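You operate a simulated robot arm through the tools that you are given. There is no shell and no other tool.

Carry out the task below with a simulated robot arm. There is one attempt and no reset: what you move stays moved.

TASK
Put the film away: both cartons off it, wind it back, roll and cartons into the kit box. Set down upright: blue carton.

The check looks at the end state, three seconds after you hand in, the way a careful person would. Anything else that was tipped, shoved, dropped, spilled or broken makes it a failure.

THE ROBOT
A 7-joint arm with a two-finger parallel gripper, fixed in place. Base frame: the origin is at the foot of the arm, x ahead of it, y to its left, z up. Lengths are in m, angles in degrees, forces in N, time in s.
Its first joint turns from -132.0 to 132.0 degrees. Payload 3.91 kg.
The tool frame sits at the grasp point between the pads (the TCP): z along the fingers, y along the line on which they close. The tips reach 0.03 m beyond it. The gripper opens to 0.11 m. The fingers are 0.02 m wide and 0.01 m thick; the gripper's body (0.048 by 0.112 m) begins 0.055 m behind the TCP.
Orientation is that of the tool frame in the base frame, as a unit quaternion [x, y, z, w]. With the fingers straight down and closing along the base's y, the tool's x points along the base's -x, its y along +y and its z along -z.

THE INTERFACE
- The arm moves only by the tool servo_tool. Its argument "series" is a list of rows, each a list of 3 entries, a list of its own where there are three numbers: the shift along the tool's x, y, z in m, then the turn, a rotation vector about the tool's x, y, z in degrees, then the finger opening in m, from 0 to 0.11. In form: [[[x, y, z], [ax, ay, az], claw], ...]. A call has 1 to 20 rows; each row is the pose to reach, as a shift and turn from the pose commanded when the call began, along the tool's axes at that moment. A row lasts 0.2 s, in which the tool goes at most 0.05 m and 8.6 degrees; a call with a longer step from one row to the next is refused whole, and so is a gripper value outside its range. Where a pose cannot be reached the arm comes as near as it can. A force on the tool above 40 N (or 10 N above the force at the start of the call, whichever is more), or a blocked arm, ends the call early, and 0.2 s more pass. Each finger travels about 0.108 m/s and halts on what it meets, pressing with about 20 N; the grip force reading is that of the motor and also rises with nothing between the fingers. The clock runs only during rows and for 0.2 s after the last one: add rows that repeat a pose to give the fingers time. The reply holds the time, the measured pose of the TCP, the force on the tool along the base axes, the opening and the grip force, in the units named above and with some noise, with the torque about the TCP (base axes, N m) and any sound that the robot's microphone picked up.
- Cameras (640 x 400 px; columns grow to the right, rows downward): "scene" is fixed at [0.401, -0.6485, 1.6439]; the picture's right is [1.00, 0.08, 0.00], its down [0.03, -0.43, -0.90] and it looks along [-0.07, 0.90, -0.43] (base axes); focal length 314 px, centre (320, 200). "wrist" rides on the gripper at [0.072, 0.017, -0.103] in the tool frame; the picture's right is [-0.23, 0.97, 0.00], its down [-0.76, -0.18, -0.62] and it looks along [-0.61, -0.14, 0.78] (tool axes); focal length 222 px, centre (320, 200). There is no depth. A picture from a camera that has moved, and an enlarged one, comes with that camera's place and axes in the base frame and with its lens.
- get_image(camera): a new picture of that camera. It takes no simulated time.
- inspect(camera, box): a new picture of the part [left, top, right, bottom] of that camera's present view, enlarged. It takes no simulated time.
- close_job(): hands the job in; it is judged then, once.

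Nothing tells you positions but the pictures and the camera data. Unless the task says otherwise, let go and move clear before handing in.

The tools are called after "Request:" as a command line: name --argument value ..., lists and objects as JSON in quotes. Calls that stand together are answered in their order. servo_tool: Moves the arm, as the interface text tells. Its arguments: {"type":"object","properties":{"series":{"type":"array","items":{"type":"array"}}},"required":["series"]} The other tools are called the same way: get_image (camera) takes a picture; inspect (camera, box) takes an enlarged picture of a part of a camera's view; close_job () hands the job in.

At the start:

```text
t: 0.0
position: [0.1781, 0.6296, 1.278]
tcp_rot: [0.0, 1.0, 0.0, 0.0]
wrist_force: [-0.3, -0.7, 0.0]
wrist_torque: [0.01, -0.01, 0.02]
width: 0.11
grasp_force: 0.0
```

scene: 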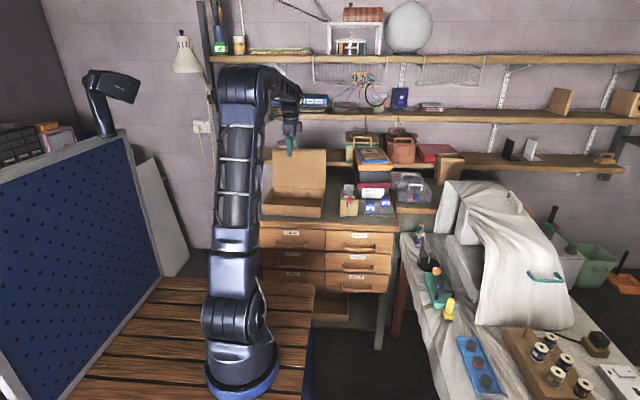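
wrist: 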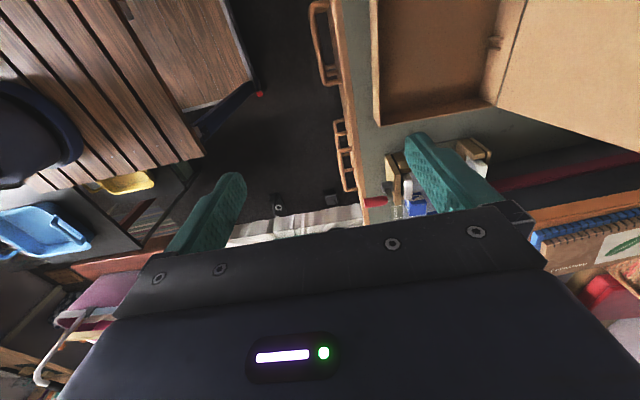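

I see a cluttered workshop: a table with a kit-box-like cardboard box, drawers, and a bench on the right with a draped cloth, spools and tools. I'll look closer to find the film, the two cartons and the kit box before moving.

Request:
inspect --camera "scene" --box '[240, 130, 440, 255]'

Request:
inspect --camera "scene" --box '[390, 210, 640, 400]'

Request:
inspect --camera "wrist" --box '[320, 0, 640, 230]'

Request:
inspect --camera "scene" --box '[200, 0, 440, 150]'

```text
3.20 times, centred on (340, 192) of scene
camera zoom: at [0.401, -0.6485, 1.6439], right [1.0, 0.08, 0.0], down [0.03, -0.43, -0.9], along [-0.07, 0.9, -0.43], focal length 1003 px, centre (256, 224)
```

zoom: 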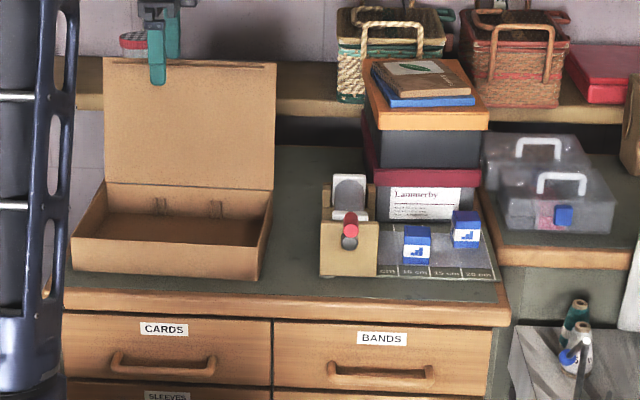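

```text
2.11 times, centred on (515, 305) of scene
camera zoom: at [0.401, -0.6485, 1.6439], right [1.0, 0.08, 0.0], down [0.03, -0.43, -0.9], along [-0.07, 0.9, -0.43], focal length 660 px, centre (-90, -21)
```

zoom: 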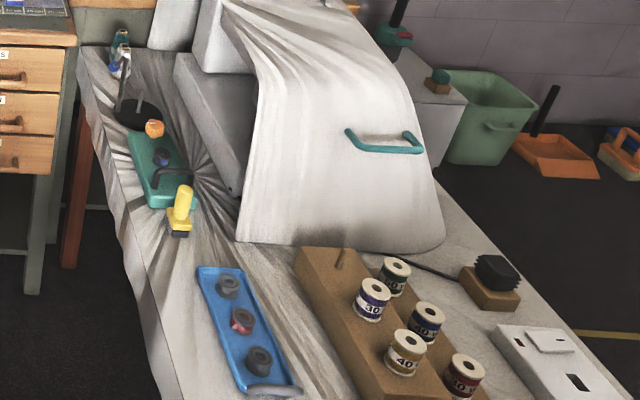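

```text
1.74 times, centred on (480, 115) of wrist
camera zoom: at [0.1054, 0.6477, 1.381], right [0.23, 0.97, 0.0], down [0.76, -0.18, 0.62], along [0.61, -0.14, -0.78], focal length 386 px, centre (42, 348)
```

zoom: 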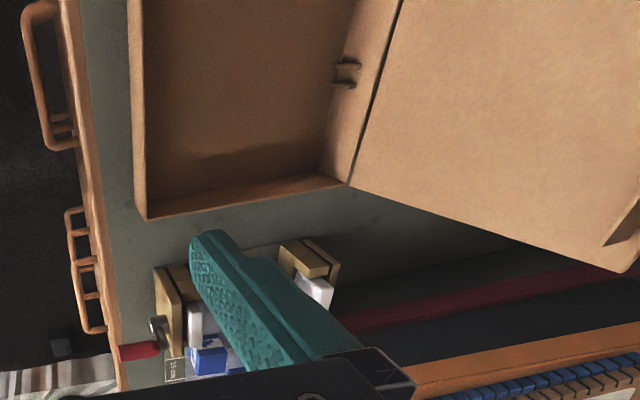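

```text
2.67 times, centred on (320, 75) of scene
camera zoom: at [0.401, -0.6485, 1.6439], right [1.0, 0.08, 0.0], down [0.03, -0.43, -0.9], along [-0.07, 0.9, -0.43], focal length 836 px, centre (320, 533)
```

zoom: 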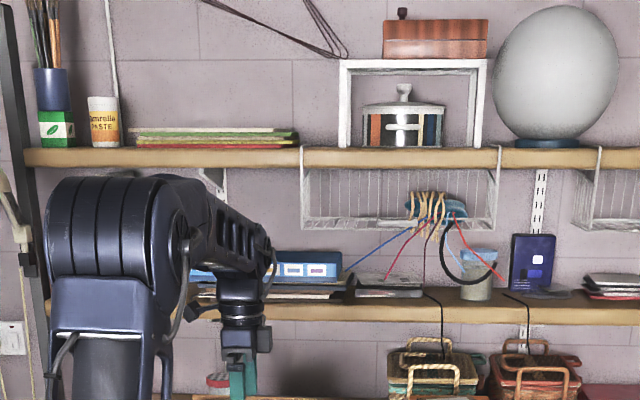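

Request:
inspect --camera "scene" --box '[335, 180, 399, 220]'

Request:
inspect --camera "scene" --box '[255, 145, 335, 225]'

Request:
inspect --camera "wrist" --box '[350, 110, 510, 230]'

```text
10.00 times, centred on (367, 200) of scene
camera zoom: at [0.401, -0.6485, 1.6439], right [1.0, 0.08, 0.0], down [0.03, -0.43, -0.9], along [-0.07, 0.9, -0.43], focal length 3135 px, centre (-150, 200)
```

zoom: 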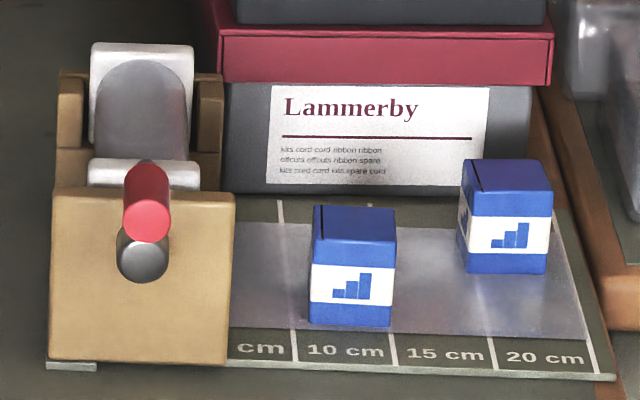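

```text
5.00 times, centred on (295, 185) of scene
camera zoom: at [0.401, -0.6485, 1.6439], right [1.0, 0.08, 0.0], down [0.03, -0.43, -0.9], along [-0.07, 0.9, -0.43], focal length 1567 px, centre (445, 275)
```

zoom: 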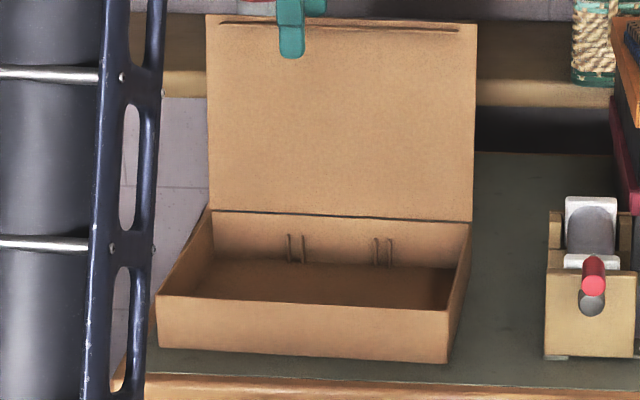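

```text
3.33 times, centred on (430, 170) of wrist
camera zoom: at [0.1054, 0.6477, 1.381], right [0.23, 0.97, 0.0], down [0.76, -0.18, 0.62], along [0.61, -0.14, -0.78], focal length 740 px, centre (-47, 300)
```

zoom: 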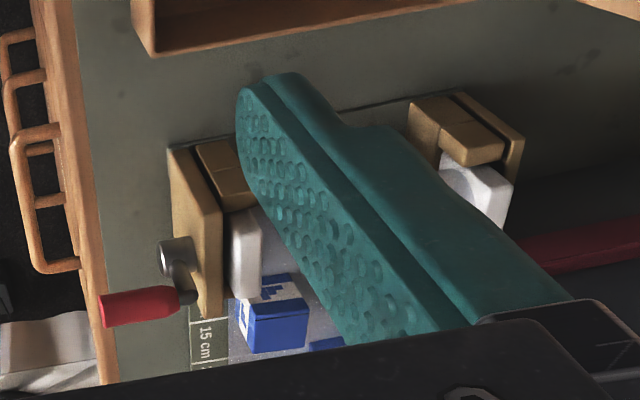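

The film unwinds from a small wooden stand (crank with red knob in front) onto a cutting mat, with two blue cartons standing on it; the open cardboard kit box is to its left. I'll first move the arm gently closer for a better, second viewpoint to triangulate positions.

Request:
servo_tool --series '[[[-0.03, 0.015, 0.005], [0, 0, 0], 0.11], [[-0.06, 0.03, 0.01], [0, 0, 0], 0.11], [[-0.09, 0.045, 0.015], [0, 0, 0], 0.11], [[-0.12, 0.06, 0.02], [0, 0, 0], 0.11]]'

```text
t: 1.0
position: [0.2978, 0.6894, 1.2572]
tcp_rot: [-0.001, 1.0, 0.0, 0.0]
wrist_force: [-0.6, -0.9, 0.2]
wrist_torque: [0.0, -0.05, -0.01]
width: 0.1101
grasp_force: 0.1
```

The arm moved as commanded and is now above the area left of the stand. I'll look from here.

Request:
get_image --camera "wrist"

Request:
inspect --camera "wrist" --box '[300, 80, 460, 180]'

Request:
get_image --camera "scene"

```text
taken
camera wrist: at [0.2246, 0.7074, 1.3611], right [0.23, 0.97, 0.0], down [0.76, -0.18, 0.62], along [0.61, -0.14, -0.78], focal length 222 px, centre (320, 200)
```

wrist: 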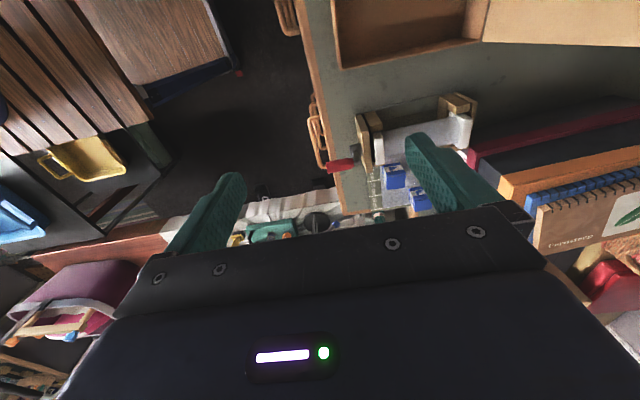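

```text
4.00 times, centred on (380, 130) of wrist
camera zoom: at [0.2246, 0.7074, 1.3611], right [0.23, 0.97, 0.0], down [0.76, -0.18, 0.62], along [0.61, -0.14, -0.78], focal length 888 px, centre (80, 480)
```

zoom: 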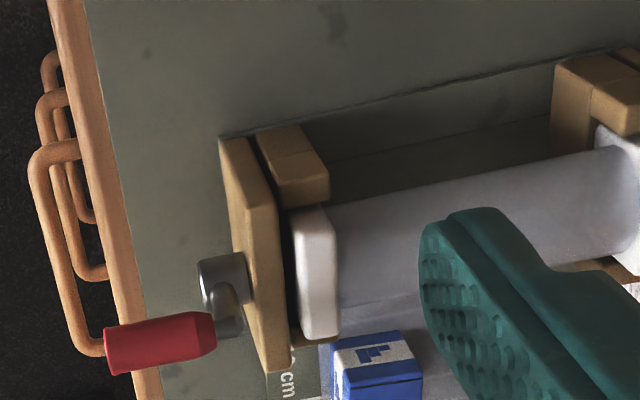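

```text
taken
```

scene: 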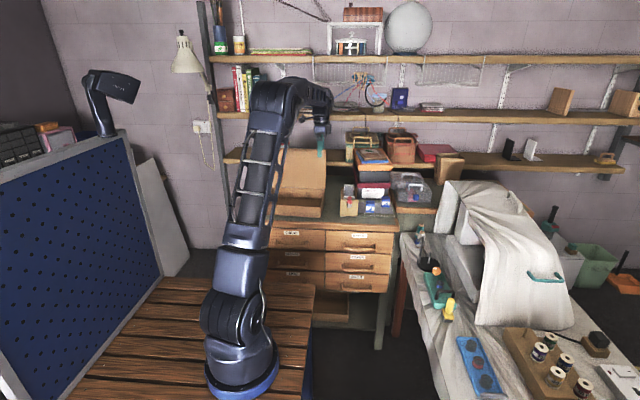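

The roll sits in wooden cradles (axis about x 0.44, z 0.95, y 0.78–0.92), crank knob up at about (0.437, 0.67–0.72, 1.00), cartons near (0.55, 0.81) and (0.63, 0.88). I'll turn the tool by -90° so the camera looks away from the robot onto the stand, for a clearer view.

Request:
servo_tool --series '[[[-0.0138, -0.0081, 0.0025], [0, 0, -8.18], 0.11], [[-0.0276, -0.0162, 0.0049], [0, 0, -16.36], 0.11], [[-0.0415, -0.0243, 0.0074], [0, 0, -24.55], 0.11], [[-0.0553, -0.0324, 0.0098], [0, 0, -32.73], 0.11], [[-0.0691, -0.0405, 0.0123], [0, 0, -40.91], 0.11], [[-0.0829, -0.0485, 0.0147], [0, 0, -49.09], 0.11], [[-0.0967, -0.0566, 0.0172], [0, 0, -57.27], 0.11], [[-0.1105, -0.0647, 0.0196], [0, 0, -65.45], 0.11], [[-0.1244, -0.0728, 0.0221], [0, 0, -73.64], 0.11], [[-0.1382, -0.0809, 0.0245], [0, 0, -81.82], 0.11], [[-0.152, -0.089, 0.027], [0, 0, -90], 0.11]]'

Request:
get_image --camera "wrist"

Request:
get_image --camera "scene"

```text
t: 3.4
position: [0.4501, 0.6009, 1.2301]
tcp_rot: [0.708, -0.706, 0.0, 0.0]
wrist_force: [-0.1, -0.6, 0.1]
wrist_torque: [0.02, 0.01, 0.0]
width: 0.1099
grasp_force: 0.0
```

```text
taken
camera wrist: at [0.433, 0.5292, 1.3337], right [-0.97, 0.22, 0.0], down [0.18, 0.76, 0.62], along [0.14, 0.61, -0.78], focal length 222 px, centre (320, 200)
```

wrist: 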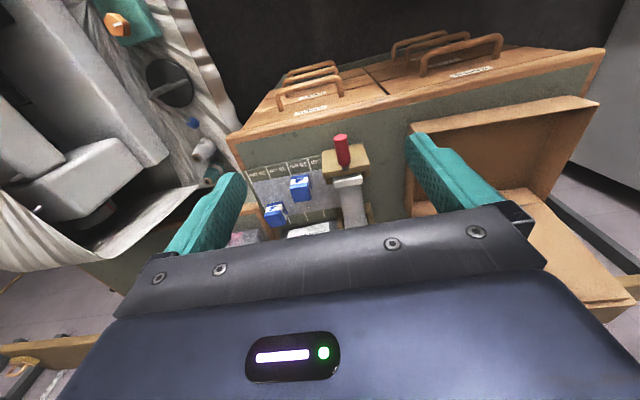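

```text
taken
```

scene: 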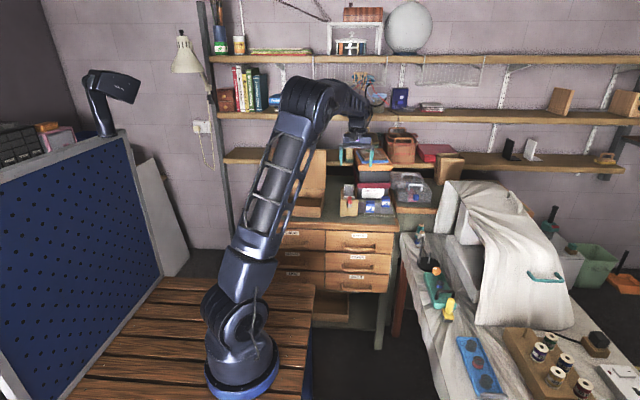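

Request:
inspect --camera "wrist" --box '[230, 120, 390, 240]'

Request:
inspect --camera "wrist" --box '[320, 125, 384, 165]'

Request:
inspect --camera "wrist" --box '[310, 170, 390, 225]'

```text
3.33 times, centred on (310, 180) of wrist
camera zoom: at [0.433, 0.5292, 1.3337], right [-0.97, 0.22, 0.0], down [0.18, 0.76, 0.62], along [0.14, 0.61, -0.78], focal length 740 px, centre (353, 267)
```

zoom: 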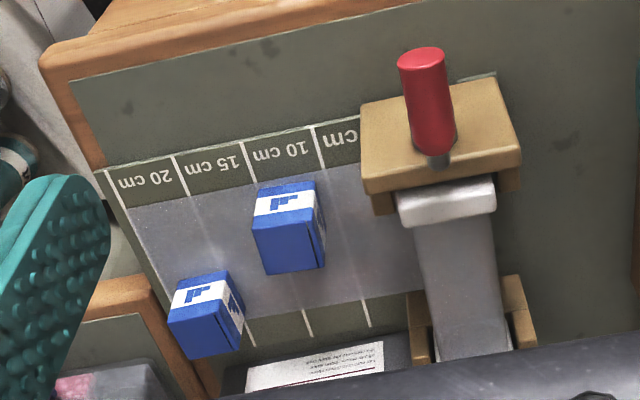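

```text
10.00 times, centred on (352, 145) of wrist
camera zoom: at [0.433, 0.5292, 1.3337], right [-0.97, 0.22, 0.0], down [0.18, 0.76, 0.62], along [0.14, 0.61, -0.78], focal length 2221 px, centre (0, 750)
```

zoom: 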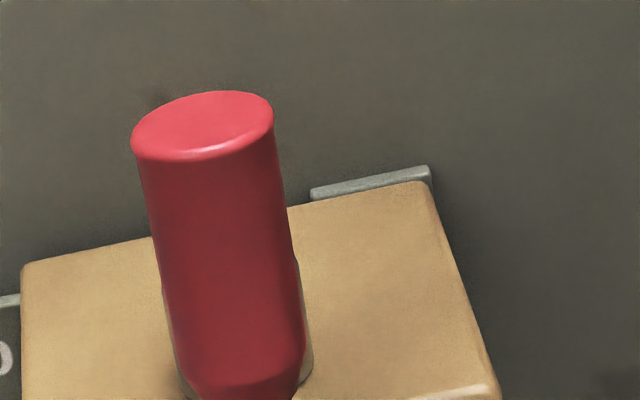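

```text
7.27 times, centred on (350, 198) of wrist
camera zoom: at [0.433, 0.5292, 1.3337], right [-0.97, 0.22, 0.0], down [0.18, 0.76, 0.62], along [0.14, 0.61, -0.78], focal length 1615 px, centre (102, 218)
```

zoom: 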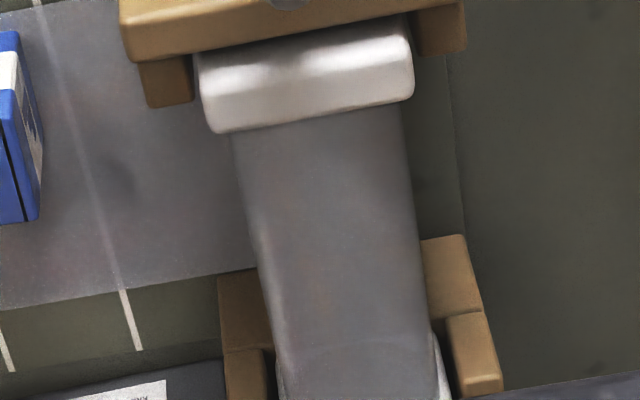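

Request:
inspect --camera "wrist" --box '[256, 160, 336, 210]'

Request:
inspect --camera "wrist" --box '[240, 180, 304, 220]'

Request:
inspect --camera "wrist" --box '[310, 130, 390, 180]'

```text
8.00 times, centred on (296, 185) of wrist
camera zoom: at [0.433, 0.5292, 1.3337], right [-0.97, 0.22, 0.0], down [0.18, 0.76, 0.62], along [0.14, 0.61, -0.78], focal length 1777 px, centre (512, 320)
```

zoom: 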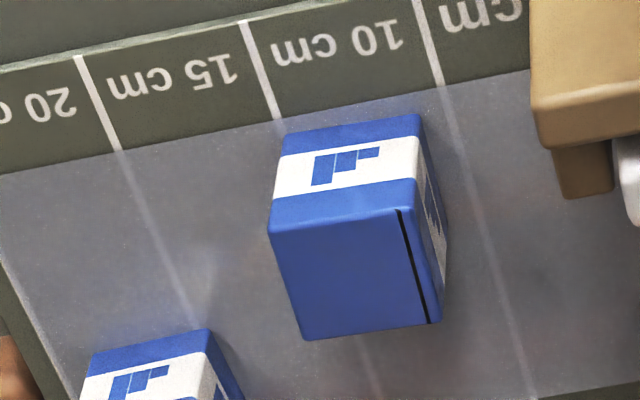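

```text
10.00 times, centred on (272, 200) of wrist
camera zoom: at [0.433, 0.5292, 1.3337], right [-0.97, 0.22, 0.0], down [0.18, 0.76, 0.62], along [0.14, 0.61, -0.78], focal length 2221 px, centre (800, 200)
```

zoom: 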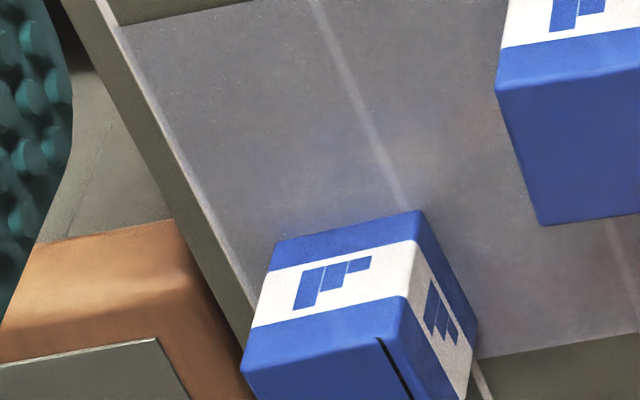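

```text
8.00 times, centred on (350, 155) of wrist
camera zoom: at [0.433, 0.5292, 1.3337], right [-0.97, 0.22, 0.0], down [0.18, 0.76, 0.62], along [0.14, 0.61, -0.78], focal length 1777 px, centre (80, 560)
```

zoom: 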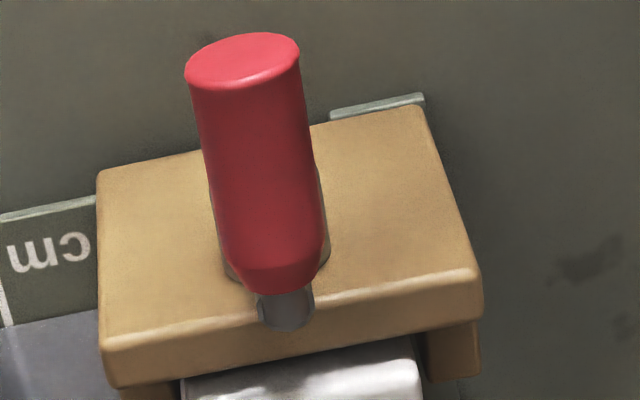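

Both cartons are blue, ~4×4×5 cm, standing upright: carton 1 centred about (0.544, 0.815), carton 2 about (0.632, 0.882), mat at z≈0.886. I'll go over the farther carton first at a safe height to see whether it's within reach.

Request:
servo_tool --series '[[[-0.03, -0.026, 0.011], [0, 0, 0], 0.07], [[-0.06, -0.052, 0.022], [0, 0, 0], 0.07], [[-0.09, -0.078, 0.033], [0, 0, 0], 0.07], [[-0.12, -0.104, 0.044], [0, 0, 0], 0.07], [[-0.15, -0.13, 0.055], [0, 0, 0], 0.07], [[-0.18, -0.156, 0.066], [0, 0, 0], 0.07], [[-0.2, -0.182, 0.08], [0, 0, 0], 0.07], [[-0.2, -0.182, 0.08], [0, 0, 0], 0.07]]'

Request:
get_image --camera "wrist"

Request:
get_image --camera "scene"

```text
t: 5.2
position: [0.6293, 0.7889, 1.1483]
tcp_rot: [0.707, -0.707, 0.001, 0.0]
wrist_force: [-0.1, -0.2, -0.5]
wrist_torque: [0.03, 0.0, 0.03]
width: 0.0702
grasp_force: 0.1
out of reach, approached as far as the arm can: row 7, 8
```

```text
taken
camera wrist: at [0.612, 0.718, 1.252], right [-0.97, 0.23, 0.0], down [0.18, 0.76, 0.62], along [0.14, 0.61, -0.78], focal length 222 px, centre (320, 200)
```

wrist: 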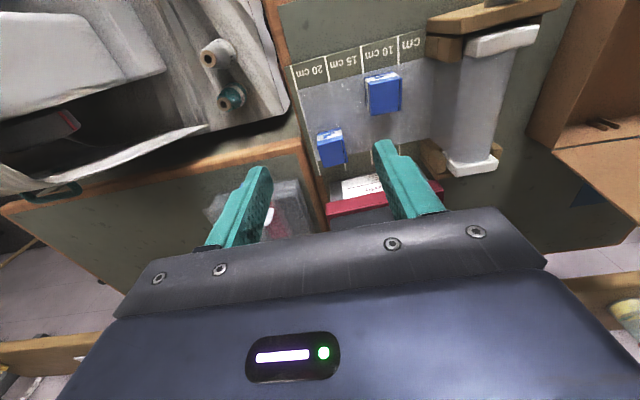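

```text
taken
```

scene: 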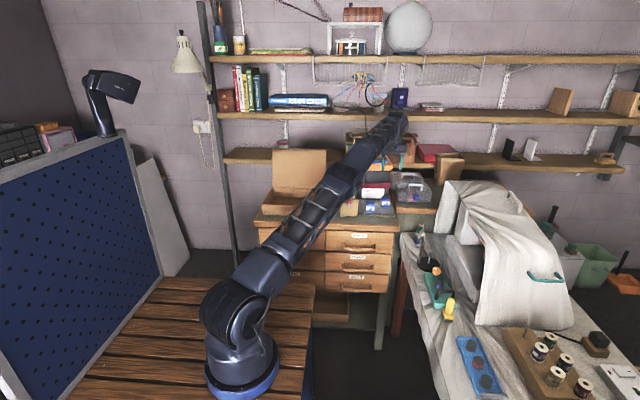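

Tool-down the arm runs out of reach just short of the far carton (radius ≈1.01 m). I'll tilt the tool outward (fingers still closing along x) to gain reach, and check from there.

Request:
servo_tool --series '[[[0, 0.0, 0.0], [0, -8, 0], 0.07], [[0, 0, 0.0], [0, -16, 0], 0.07], [[0, 0, 0.0], [0, -24, 0], 0.07], [[0, 0, 0.0], [0, -32, 0], 0.07], [[0, 0, 0.0], [0, -40, 0], 0.07], [[0, 0, 0.0], [0, -40, 0], 0.07]]'

Request:
get_image --camera "wrist"

Request:
get_image --camera "scene"

```text
t: 6.6
position: [0.6293, 0.7892, 1.1482]
tcp_rot: [0.664, -0.664, -0.243, -0.242]
wrist_force: [-0.2, -0.2, -0.3]
wrist_torque: [0.06, 0.0, 0.0]
width: 0.0697
grasp_force: 0.0
```

```text
taken
camera wrist: at [0.6124, 0.6686, 1.1817], right [-0.97, 0.17, 0.15], down [0.18, 0.18, 0.97], along [0.14, 0.97, -0.21], focal length 222 px, centre (320, 200)
```

wrist: 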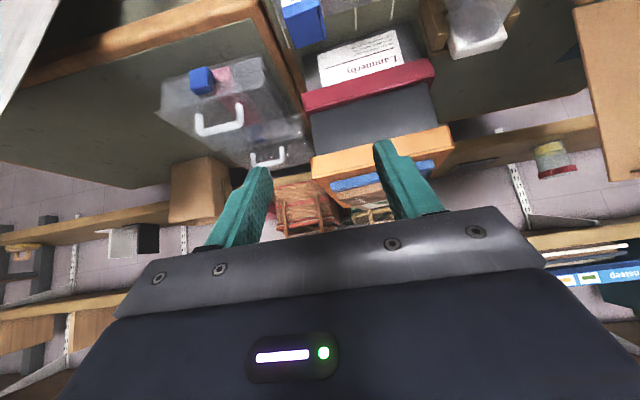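

```text
taken
```

scene: 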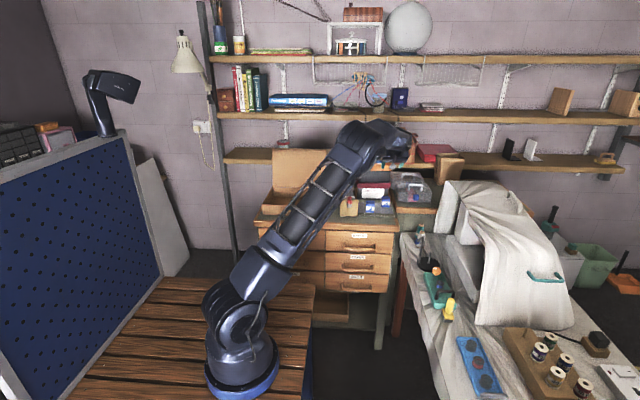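

Request:
inspect --camera "wrist" --box '[150, 0, 350, 125]'

Request:
inspect --camera "wrist" --box '[270, 0, 530, 160]'

Request:
inspect --camera "scene" --box '[330, 110, 450, 220]'

```text
3.20 times, centred on (250, 62) of wrist
camera zoom: at [0.6124, 0.6686, 1.1817], right [-0.97, 0.17, 0.15], down [0.18, 0.18, 0.97], along [0.14, 0.97, -0.21], focal length 711 px, centre (544, 640)
```

zoom: 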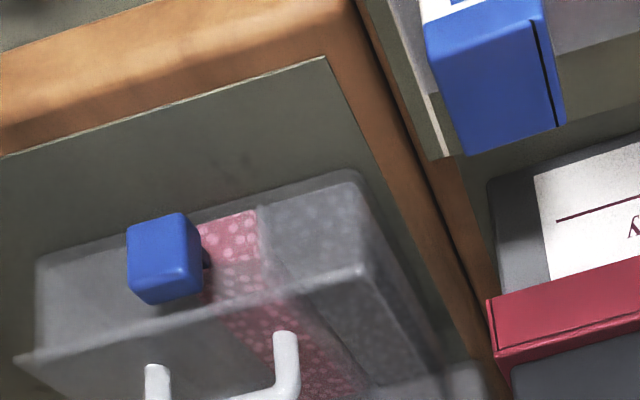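

```text
2.46 times, centred on (400, 80) of wrist
camera zoom: at [0.6124, 0.6686, 1.1817], right [-0.97, 0.17, 0.15], down [0.18, 0.18, 0.97], along [0.14, 0.97, -0.21], focal length 547 px, centre (123, 495)
```

zoom: 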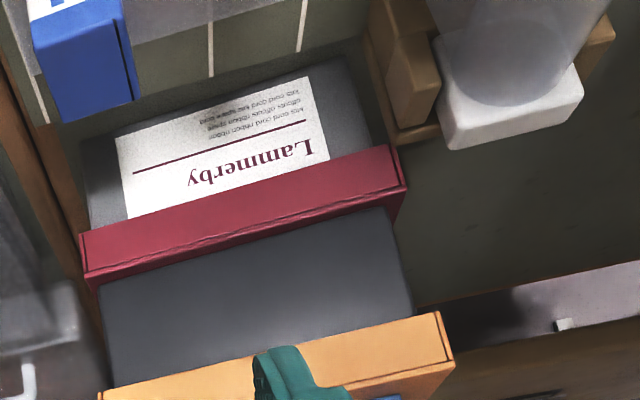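

```text
3.64 times, centred on (390, 165) of scene
camera zoom: at [0.401, -0.6485, 1.6439], right [1.0, 0.08, 0.0], down [0.03, -0.43, -0.9], along [-0.07, 0.9, -0.43], focal length 1140 px, centre (66, 327)
```

zoom: 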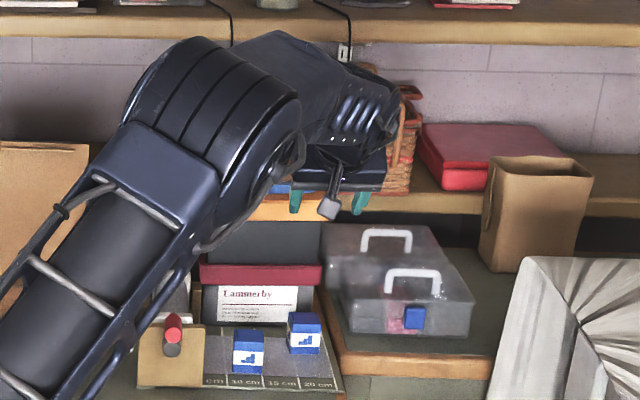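

Tilting works and leaves spare reach; the side table right of the mat is the same height (0.885) and its plastic box is clear of the finger path. I'll come nearer to the far carton at this tilt.

Request:
servo_tool --series '[[[0.0054, -0.0008, 0.034], [0, 0, 0], 0.07], [[0.0108, -0.0015, 0.068], [0, 0, 0], 0.07], [[0.0163, -0.0023, 0.102], [0, 0, 0], 0.07], [[0.0217, -0.003, 0.136], [0, 0, 0], 0.07], [[0.0217, -0.003, 0.136], [0, 0, 0], 0.07]]'

Request:
get_image --camera "wrist"

Request:
inspect --camera "scene" --box '[330, 110, 450, 220]'

```text
t: 7.8
position: [0.6321, 0.8599, 1.0299]
tcp_rot: [-0.664, 0.665, 0.242, 0.242]
wrist_force: [-0.7, -0.5, -0.7]
wrist_torque: [0.02, -0.02, 0.0]
width: 0.0702
grasp_force: 0.0
```

```text
taken
camera wrist: at [0.6163, 0.7395, 1.0629], right [-0.97, 0.17, 0.15], down [0.18, 0.18, 0.97], along [0.14, 0.97, -0.21], focal length 222 px, centre (320, 200)
```

wrist: 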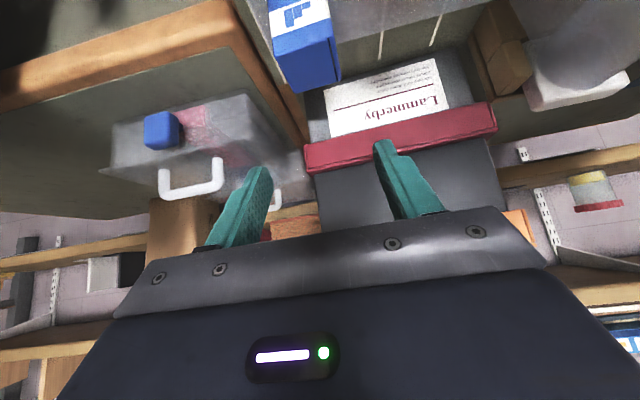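

```text
3.64 times, centred on (390, 165) of scene
camera zoom: at [0.401, -0.6485, 1.6439], right [1.0, 0.08, 0.0], down [0.03, -0.43, -0.9], along [-0.07, 0.9, -0.43], focal length 1140 px, centre (66, 327)
```

zoom: 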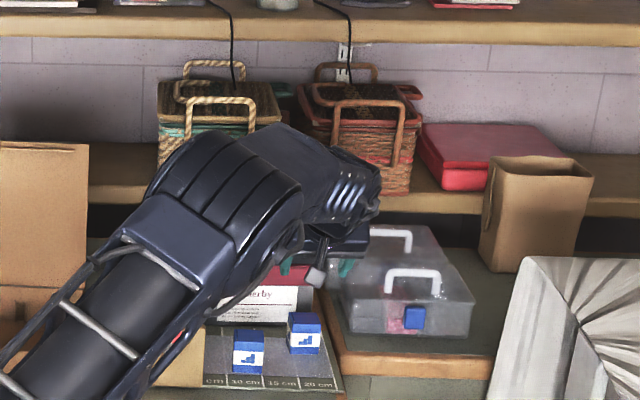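

I noticed the big wrist joint would come low near the crank knob at 40° tilt, so I want the smallest tilt that still reaches. Reach seems to grow at lower height, so I'll test about 15° over the far carton, still above it.

Request:
servo_tool --series '[[[-0.0026, 0, 0.0055], [0, 6.25, 0], 0.07], [[-0.0052, 0, 0.011], [0, 12.5, 0], 0.07], [[-0.0078, 0, 0.0164], [0, 18.75, 0], 0.07], [[-0.0104, 0, 0.0218], [0, 25, 0], 0.07], [[-0.0104, 0, 0.0218], [0, 25, 0], 0.07]]'

Request:
get_image --camera "wrist"

Request:
inspect --camera "scene" --box '[310, 80, 450, 220]'

```text
t: 9.0
position: [0.631, 0.8776, 1.0199]
tcp_rot: [-0.701, 0.701, 0.092, 0.091]
wrist_force: [-0.3, -0.7, 0.2]
wrist_torque: [0.0, -0.02, 0.0]
width: 0.0701
grasp_force: 0.0
out of reach, approached as far as the arm can: row 4, 5
```

```text
taken
camera wrist: at [0.613, 0.7818, 1.1008], right [-0.97, 0.22, 0.06], down [0.18, 0.58, 0.8], along [0.14, 0.79, -0.6], focal length 222 px, centre (320, 200)
```

wrist: 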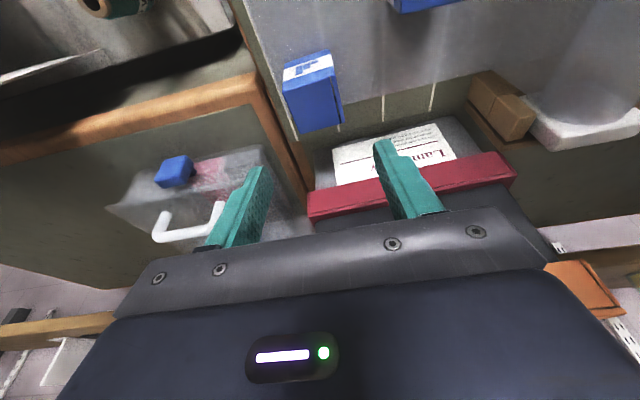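

```text
2.86 times, centred on (380, 150) of scene
camera zoom: at [0.401, -0.6485, 1.6439], right [1.0, 0.08, 0.0], down [0.03, -0.43, -0.9], along [-0.07, 0.9, -0.43], focal length 896 px, centre (149, 343)
```

zoom: 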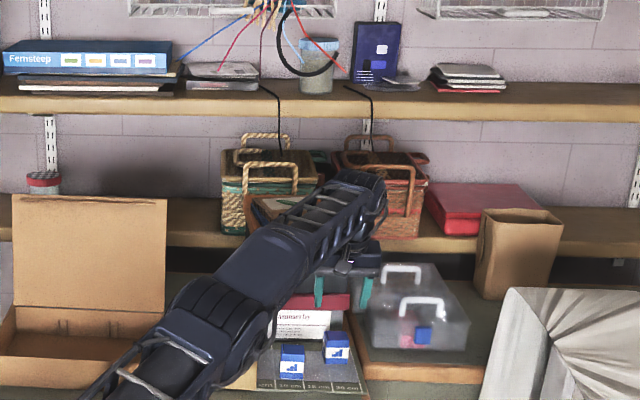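

At 15° it's 5 mm short, so about 20° tilt will do. I'll set 20° and come down to z≈0.98, straddling but still above the carton, and re-measure it.

Request:
servo_tool --series '[[[0.003, -0.0005, 0.013], [0, -2.5, 0], 0.07], [[0.006, -0.001, 0.026], [0, -5.1, 0], 0.07], [[0.006, -0.001, 0.0398], [0, -5.1, 0], 0.07], [[0.006, -0.001, 0.0398], [0, -5.1, 0], 0.07]]'

Request:
get_image --camera "wrist"

Request:
inspect --camera "wrist" --box '[250, 40, 378, 120]'

Request:
inspect --camera "scene" --box '[340, 150, 436, 210]'

```text
t: 10.0
position: [0.6318, 0.8818, 0.9798]
tcp_rot: [0.697, -0.696, -0.124, -0.123]
wrist_force: [-0.4, 0.2, 0.3]
wrist_torque: [0.02, -0.02, -0.03]
width: 0.07
grasp_force: 0.0
```

```text
taken
camera wrist: at [0.6142, 0.7791, 1.0514], right [-0.97, 0.21, 0.08], down [0.18, 0.5, 0.85], along [0.14, 0.84, -0.53], focal length 222 px, centre (320, 200)
```

wrist: 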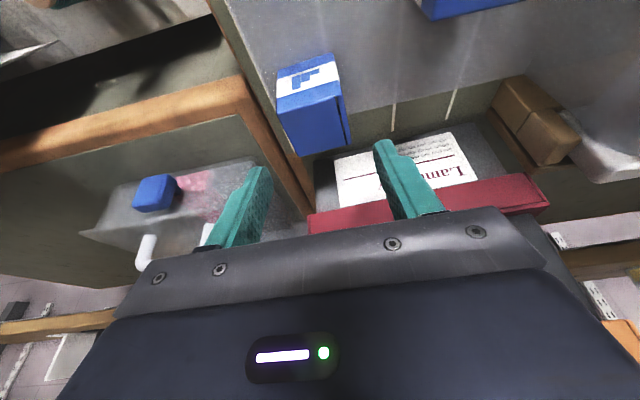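

```text
5.00 times, centred on (314, 80) of wrist
camera zoom: at [0.6142, 0.7791, 1.0514], right [-0.97, 0.21, 0.08], down [0.18, 0.5, 0.85], along [0.14, 0.84, -0.53], focal length 1111 px, centre (350, 800)
```

zoom: 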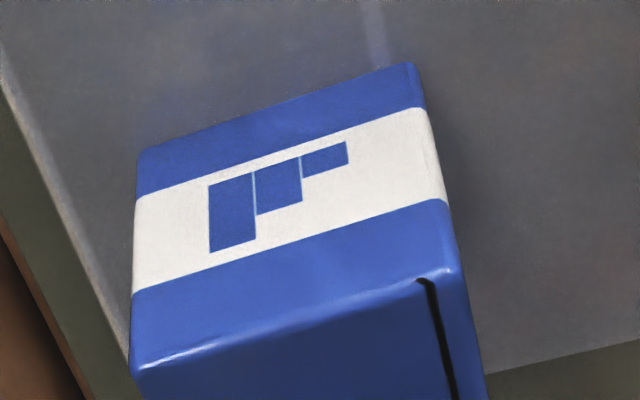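

```text
6.67 times, centred on (388, 180) of scene
camera zoom: at [0.401, -0.6485, 1.6439], right [1.0, 0.08, 0.0], down [0.03, -0.43, -0.9], along [-0.07, 0.9, -0.43], focal length 2090 px, centre (-133, 333)
```

zoom: 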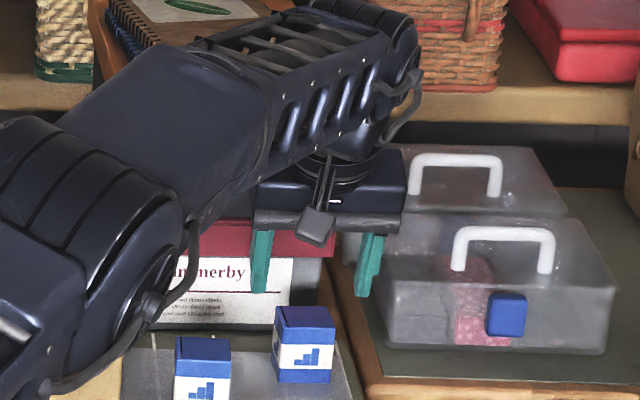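

Far carton measured at x 0.610–0.650, y 0.860–0.900, top 0.936, nearly square to the fingers. I'll descend straddling it with open fingers to TCP z≈0.925.

Request:
servo_tool --series '[[[0.0058, 0.0005, 0.0125], [0, 0, 0], 0.07], [[0.0117, 0.0009, 0.025], [0, 0, 0], 0.07], [[0.0175, 0.0014, 0.0375], [0, 0, 0], 0.07], [[0.0233, 0.0018, 0.0498], [0, 0, 0], 0.07]]'

Request:
get_image --camera "wrist"

Request:
inspect --camera "scene" --box '[320, 130, 432, 220]'

```text
t: 11.0
position: [0.6286, 0.8778, 0.9236]
tcp_rot: [0.697, -0.695, -0.123, -0.124]
wrist_force: [0.4, 1.1, -0.3]
wrist_torque: [0.03, 0.01, -0.04]
width: 0.07
grasp_force: 0.0
```

```text
taken
camera wrist: at [0.6122, 0.7743, 0.9964], right [-0.97, 0.21, 0.08], down [0.18, 0.5, 0.85], along [0.14, 0.84, -0.53], focal length 222 px, centre (320, 200)
```

wrist: 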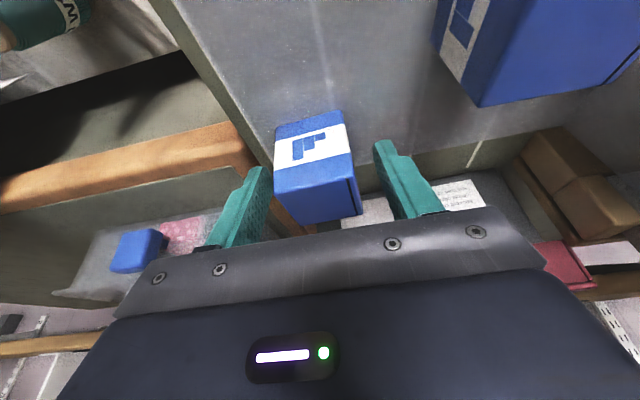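

```text
4.44 times, centred on (376, 175) of scene
camera zoom: at [0.401, -0.6485, 1.6439], right [1.0, 0.08, 0.0], down [0.03, -0.43, -0.9], along [-0.07, 0.9, -0.43], focal length 1393 px, centre (71, 311)
```

zoom: 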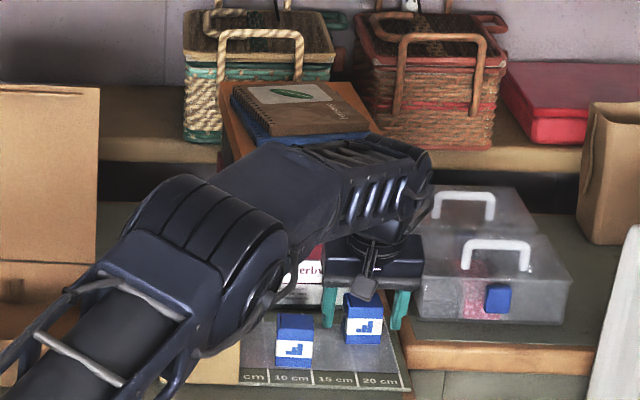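

The carton is between the open fingers. I'll close on it.

Request:
servo_tool --series '[[[0, 0, 0], [0, 0, 0], 0.05], [[0, 0, 0], [0, 0, 0], 0.03], [[0, 0, 0], [0, 0, 0], 0.03], [[0, 0, 0], [0, 0, 0], 0.03]]'

Request:
get_image --camera "wrist"

```text
t: 12.0
position: [0.6289, 0.8768, 0.9238]
tcp_rot: [0.696, -0.696, -0.123, -0.123]
wrist_force: [0.3, 0.0, 0.2]
wrist_torque: [0.01, -0.06, 0.01]
width: 0.0416
grasp_force: 19.9
```

```text
taken
camera wrist: at [0.6121, 0.7745, 0.9963], right [-0.97, 0.21, 0.08], down [0.18, 0.5, 0.85], along [0.14, 0.84, -0.53], focal length 222 px, centre (320, 200)
```

wrist: 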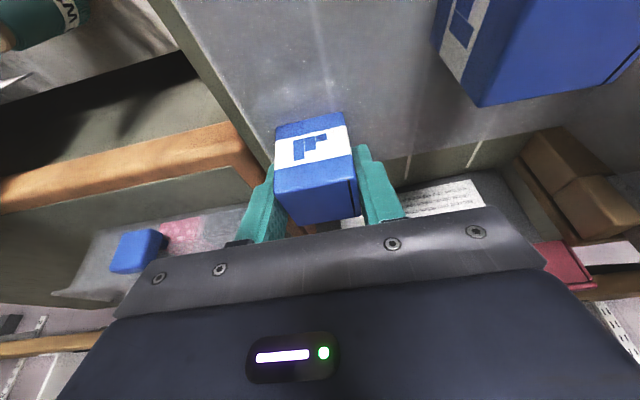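

Carton is held firmly (width 41.6 mm, 20 N). I'll lift it straight up, then draw it back and up, keeping the tilt so it stays upright.

Request:
servo_tool --series '[[[-0.0069, 0, -0.0188], [0, 0, 0], 0.03], [[-0.0155, 0, -0.0423], [0, 0, 0], 0.03], [[-0.0147, 0, -0.0691], [0, 0, 0], 0.03], [[0.0032, 0, -0.1076], [0, 0, 0], 0.03], [[0.0257, 0.01, -0.1479], [0, 0, 0], 0.03], [[0.05, 0.03, -0.1833], [0, 0, 0], 0.03], [[0.0714, 0.05, -0.2124], [0, 0, 0], 0.03]]'

Request:
get_image --camera "wrist"

Request:
get_image --camera "scene"

```text
t: 13.6
position: [0.5785, 0.7367, 1.0981]
tcp_rot: [0.697, -0.696, -0.123, -0.122]
wrist_force: [-0.7, 0.6, -1.6]
wrist_torque: [0.0, 0.0, 0.02]
width: 0.0301
grasp_force: 0.2
```

```text
taken
camera wrist: at [0.5616, 0.6336, 1.1708], right [-0.97, 0.21, 0.08], down [0.18, 0.5, 0.85], along [0.14, 0.84, -0.53], focal length 222 px, centre (320, 200)
```

wrist: 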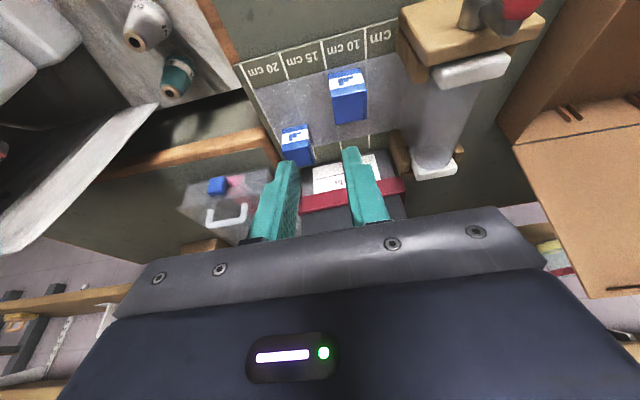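

```text
taken
```

scene: 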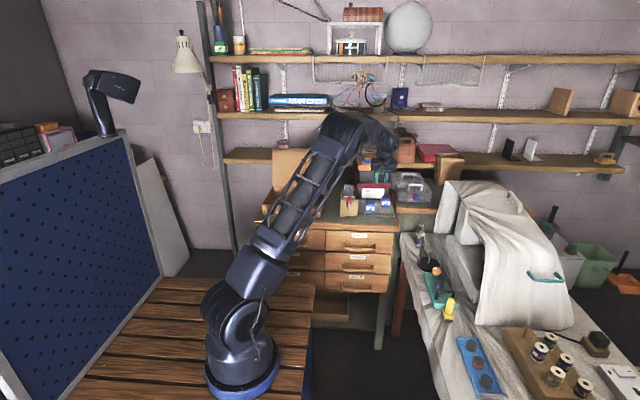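

The carton slipped out of the fingers during the lift. I'll check whether it is still standing and where.

Request:
inspect --camera "wrist" --box '[230, 30, 410, 180]'

Request:
inspect --camera "scene" --box '[335, 180, 399, 220]'

Request:
inspect --camera "wrist" --box '[260, 110, 340, 175]'

```text
2.67 times, centred on (320, 105) of wrist
camera zoom: at [0.5616, 0.6336, 1.1708], right [-0.97, 0.21, 0.08], down [0.18, 0.5, 0.85], along [0.14, 0.84, -0.53], focal length 592 px, centre (320, 453)
```

zoom: 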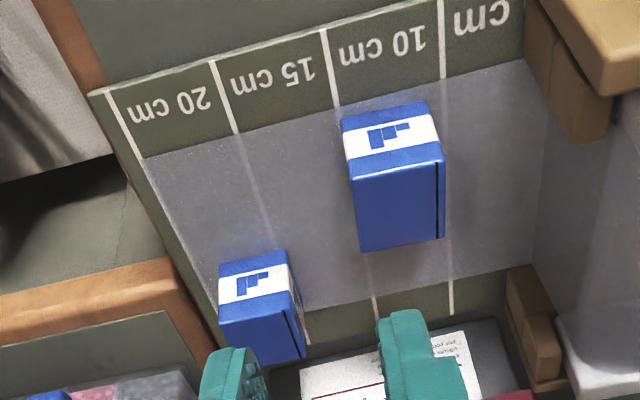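

```text
10.00 times, centred on (367, 200) of scene
camera zoom: at [0.401, -0.6485, 1.6439], right [1.0, 0.08, 0.0], down [0.03, -0.43, -0.9], along [-0.07, 0.9, -0.43], focal length 3135 px, centre (-150, 200)
```

zoom: 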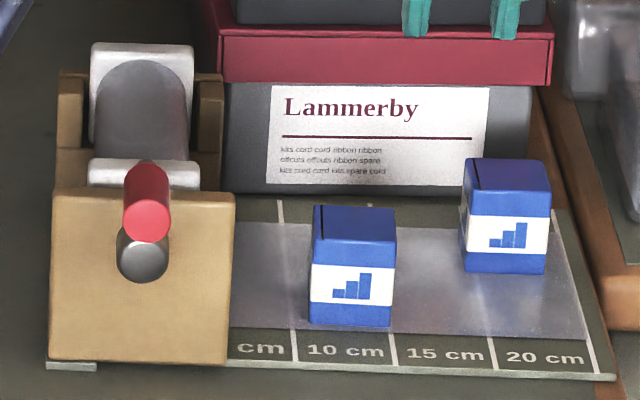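

```text
6.15 times, centred on (300, 142) of wrist
camera zoom: at [0.5616, 0.6336, 1.1708], right [-0.97, 0.21, 0.08], down [0.18, 0.5, 0.85], along [0.14, 0.84, -0.53], focal length 1367 px, centre (443, 554)
```

zoom: 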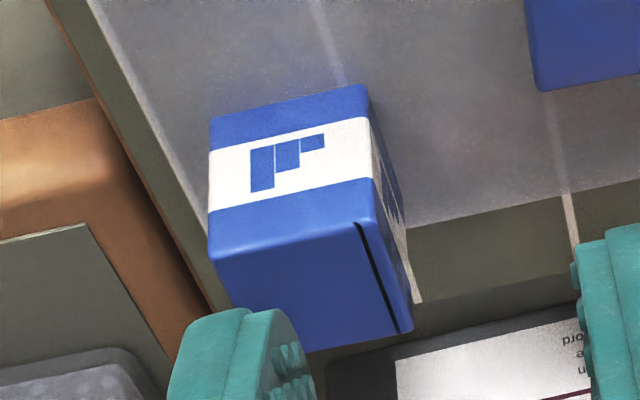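

The carton is unharmed, still standing in place; the grip just slipped off. I'll go back, align the fingers with its slight yaw, grip again and lift very slowly while watching the force.

Request:
servo_tool --series '[[[-0.0183, -0.0101, 0.0276], [-0.18, 0, -0.49], 0.07], [[-0.0366, -0.0202, 0.0552], [-0.36, 0, -0.98], 0.07], [[-0.0549, -0.0303, 0.0827], [-0.53, 0, -1.46], 0.07], [[-0.0732, -0.0404, 0.1103], [-0.71, 0, -1.95], 0.07], [[-0.0915, -0.0505, 0.1379], [-0.89, 0, -2.44], 0.07], [[-0.0868, -0.0505, 0.1564], [-0.89, 0, -2.44], 0.07], [[-0.082, -0.0505, 0.175], [-0.89, 0, -2.44], 0.07], [[-0.0773, -0.0505, 0.1935], [-0.89, 0, -2.44], 0.07], [[-0.0726, -0.0505, 0.212], [-0.89, 0, -2.44], 0.07]]'

Request:
get_image --camera "wrist"

```text
t: 15.6
position: [0.6295, 0.8767, 0.9257]
tcp_rot: [0.712, -0.68, -0.126, -0.121]
wrist_force: [0.3, 0.6, 0.7]
wrist_torque: [-0.02, -0.01, 0.0]
width: 0.0701
grasp_force: 0.0
```

```text
taken
camera wrist: at [0.6175, 0.7741, 0.9978], right [-0.98, 0.17, 0.08], down [0.15, 0.51, 0.85], along [0.1, 0.84, -0.53], focal length 222 px, centre (320, 200)
```

wrist: 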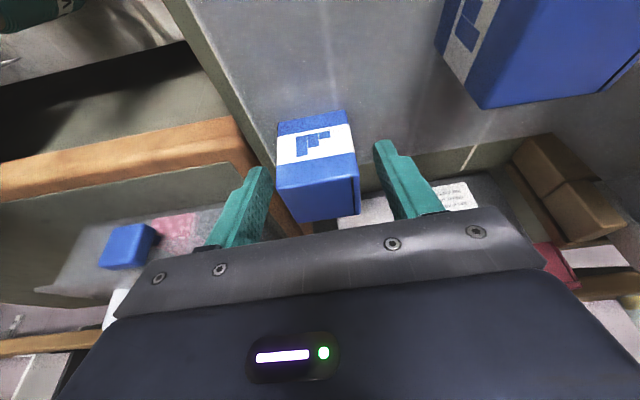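

Straddling again. Close, hold a moment, then lift just 4 mm slowly.

Request:
servo_tool --series '[[[0, 0, 0], [0, 0, 0], 0.05], [[0, 0, 0], [0, 0, 0], 0.02], [[0, 0, 0], [0, 0, 0], 0.02], [[0, 0, 0], [0, 0, 0], 0.02], [[0, 0, 0], [0, 0, 0], 0.02], [[-0.0003, 0, -0.0009], [0, 0, 0], 0.02], [[-0.0007, 0, -0.0019], [0, 0, 0], 0.02], [[-0.001, 0, -0.0028], [0, 0, 0], 0.02], [[-0.0014, 0, -0.0038], [0, 0, 0], 0.02]]'

Request:
inspect --camera "wrist" --box '[220, 90, 420, 240]'

```text
t: 17.6
position: [0.63, 0.8782, 0.93]
tcp_rot: [0.713, -0.679, -0.126, -0.12]
wrist_force: [0.0, 0.3, -0.3]
wrist_torque: [-0.03, -0.01, -0.01]
width: 0.0412
grasp_force: 20.7
```

```text
2.67 times, centred on (320, 165) of wrist
camera zoom: at [0.617, 0.7748, 1.0019], right [-0.98, 0.17, 0.08], down [0.15, 0.51, 0.85], along [0.1, 0.84, -0.53], focal length 592 px, centre (320, 293)
```

zoom: 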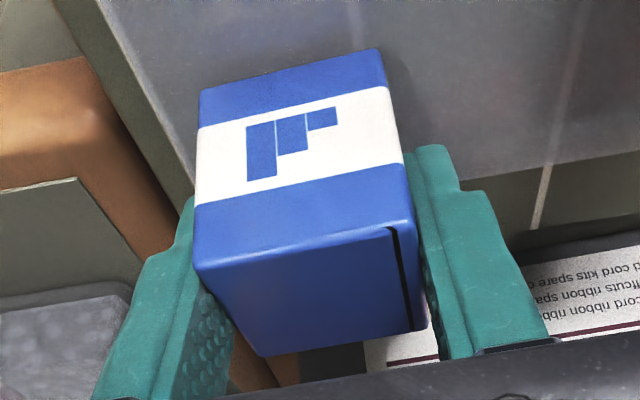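

Request:
servo_tool --series '[[[-0.0007, 0, -0.0019], [0, 0, 0], 0.02], [[-0.0014, 0, -0.0038], [0, 0, 0], 0.02], [[-0.0021, 0, -0.0056], [0, 0, 0], 0.02], [[-0.0027, 0, -0.0075], [0, 0, 0], 0.02], [[-0.0034, 0, -0.0094], [0, 0, 0], 0.02], [[-0.0041, 0, -0.0113], [0, 0, 0], 0.02]]'

Request:
inspect --camera "wrist" --box '[220, 90, 420, 240]'

Request:
inspect --camera "scene" --box '[340, 170, 420, 220]'

```text
t: 19.0
position: [0.6286, 0.8769, 0.9405]
tcp_rot: [0.712, -0.68, -0.126, -0.121]
wrist_force: [-0.1, 0.1, -1.1]
wrist_torque: [0.01, 0.02, -0.01]
width: 0.0415
grasp_force: 19.7
```

```text
2.67 times, centred on (320, 165) of wrist
camera zoom: at [0.6172, 0.7744, 1.0142], right [-0.98, 0.17, 0.08], down [0.15, 0.51, 0.85], along [0.1, 0.84, -0.53], focal length 592 px, centre (320, 293)
```

zoom: 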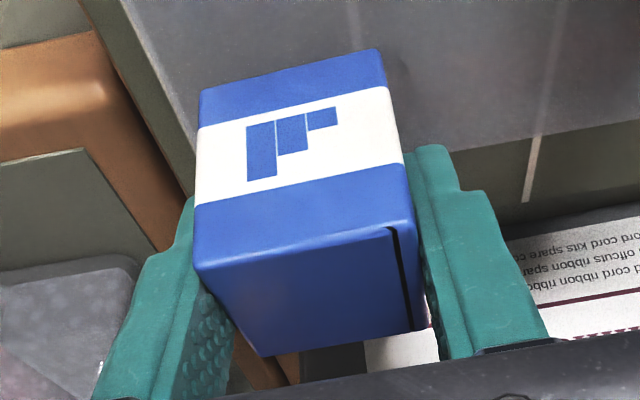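

```text
8.00 times, centred on (380, 195) of scene
camera zoom: at [0.401, -0.6485, 1.6439], right [1.0, 0.08, 0.0], down [0.03, -0.43, -0.9], along [-0.07, 0.9, -0.43], focal length 2508 px, centre (-160, 240)
```

zoom: 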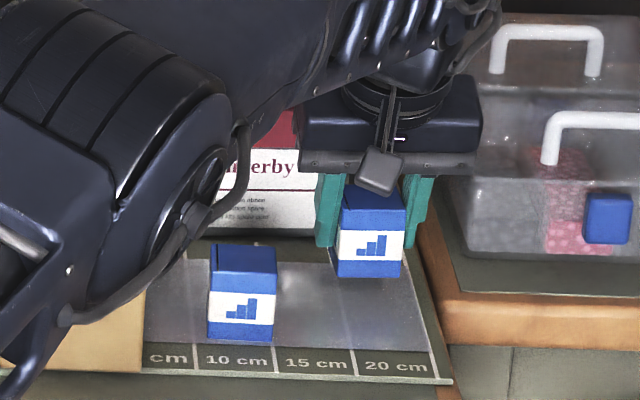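

The carton is now rising with the gripper. I'll continue gently with smooth, slow steps up and back towards the robot.

Request:
servo_tool --series '[[[-0.001, 0, -0.0028], [0, 0, 0], 0.02], [[-0.0031, 0, -0.0084], [0, 0, 0], 0.02], [[-0.0058, 0, -0.016], [0, 0, 0], 0.02], [[-0.0093, 0, -0.0253], [0, 0, 0], 0.02], [[-0.0131, 0, -0.0357], [0, 0, 0], 0.02], [[-0.0169, 0, -0.046], [0, 0, 0], 0.02], [[-0.0206, 0, -0.0563], [0, 0, 0], 0.02], [[-0.0203, 0.0001, -0.0671], [0, 0, 0], 0.02], [[-0.0159, 0.0005, -0.0783], [0, 0, 0], 0.02], [[-0.0098, 0.0029, -0.0902], [0, 0, 0], 0.02], [[-0.0013, 0.0066, -0.1017], [0, 0, 0], 0.02], [[0.0069, 0.0121, -0.1133], [0, 0, 0], 0.02], [[0.0152, 0.0186, -0.1248], [0, 0, 0], 0.02], [[0.0234, 0.0262, -0.1365], [0, 0, 0], 0.02], [[0.0316, 0.0337, -0.148], [0, 0, 0], 0.02], [[0.0398, 0.0413, -0.1595], [0, 0, 0], 0.02], [[0.0474, 0.0487, -0.1696], [0, 0, 0], 0.02], [[0.0529, 0.0551, -0.177], [0, 0, 0], 0.02], [[0.0565, 0.0583, -0.1816], [0, 0, 0], 0.02], [[0.058, 0.0594, -0.1831], [0, 0, 0], 0.02]]'

Request:
get_image --camera "wrist"

Request:
get_image --camera "scene"

```text
t: 23.2
position: [0.576, 0.7578, 1.094]
tcp_rot: [0.711, -0.681, -0.127, -0.121]
wrist_force: [-0.2, 0.2, 0.5]
wrist_torque: [-0.01, 0.01, 0.03]
width: 0.0412
grasp_force: 20.0
```

```text
taken
camera wrist: at [0.5635, 0.6544, 1.1662], right [-0.98, 0.17, 0.08], down [0.15, 0.51, 0.85], along [0.1, 0.84, -0.53], focal length 222 px, centre (320, 200)
```

wrist: 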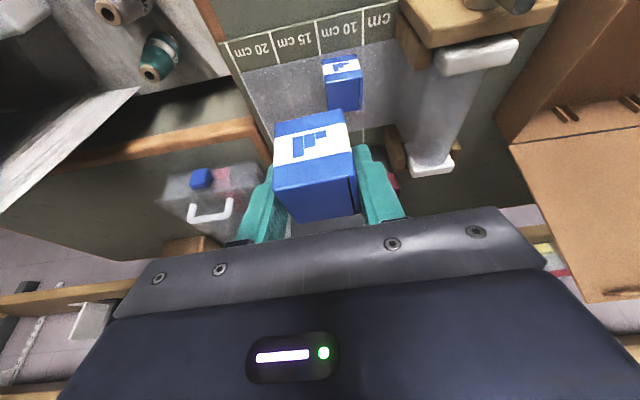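

```text
taken
```

scene: 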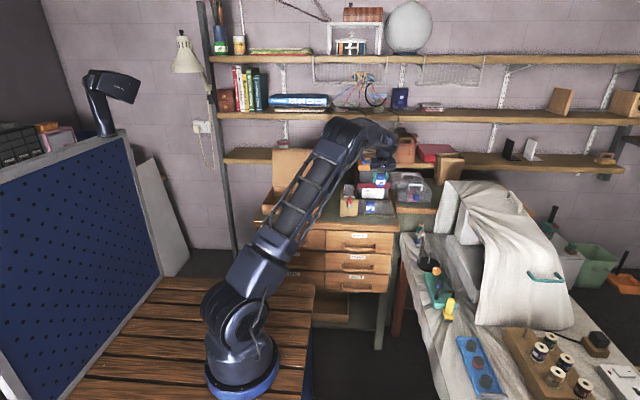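

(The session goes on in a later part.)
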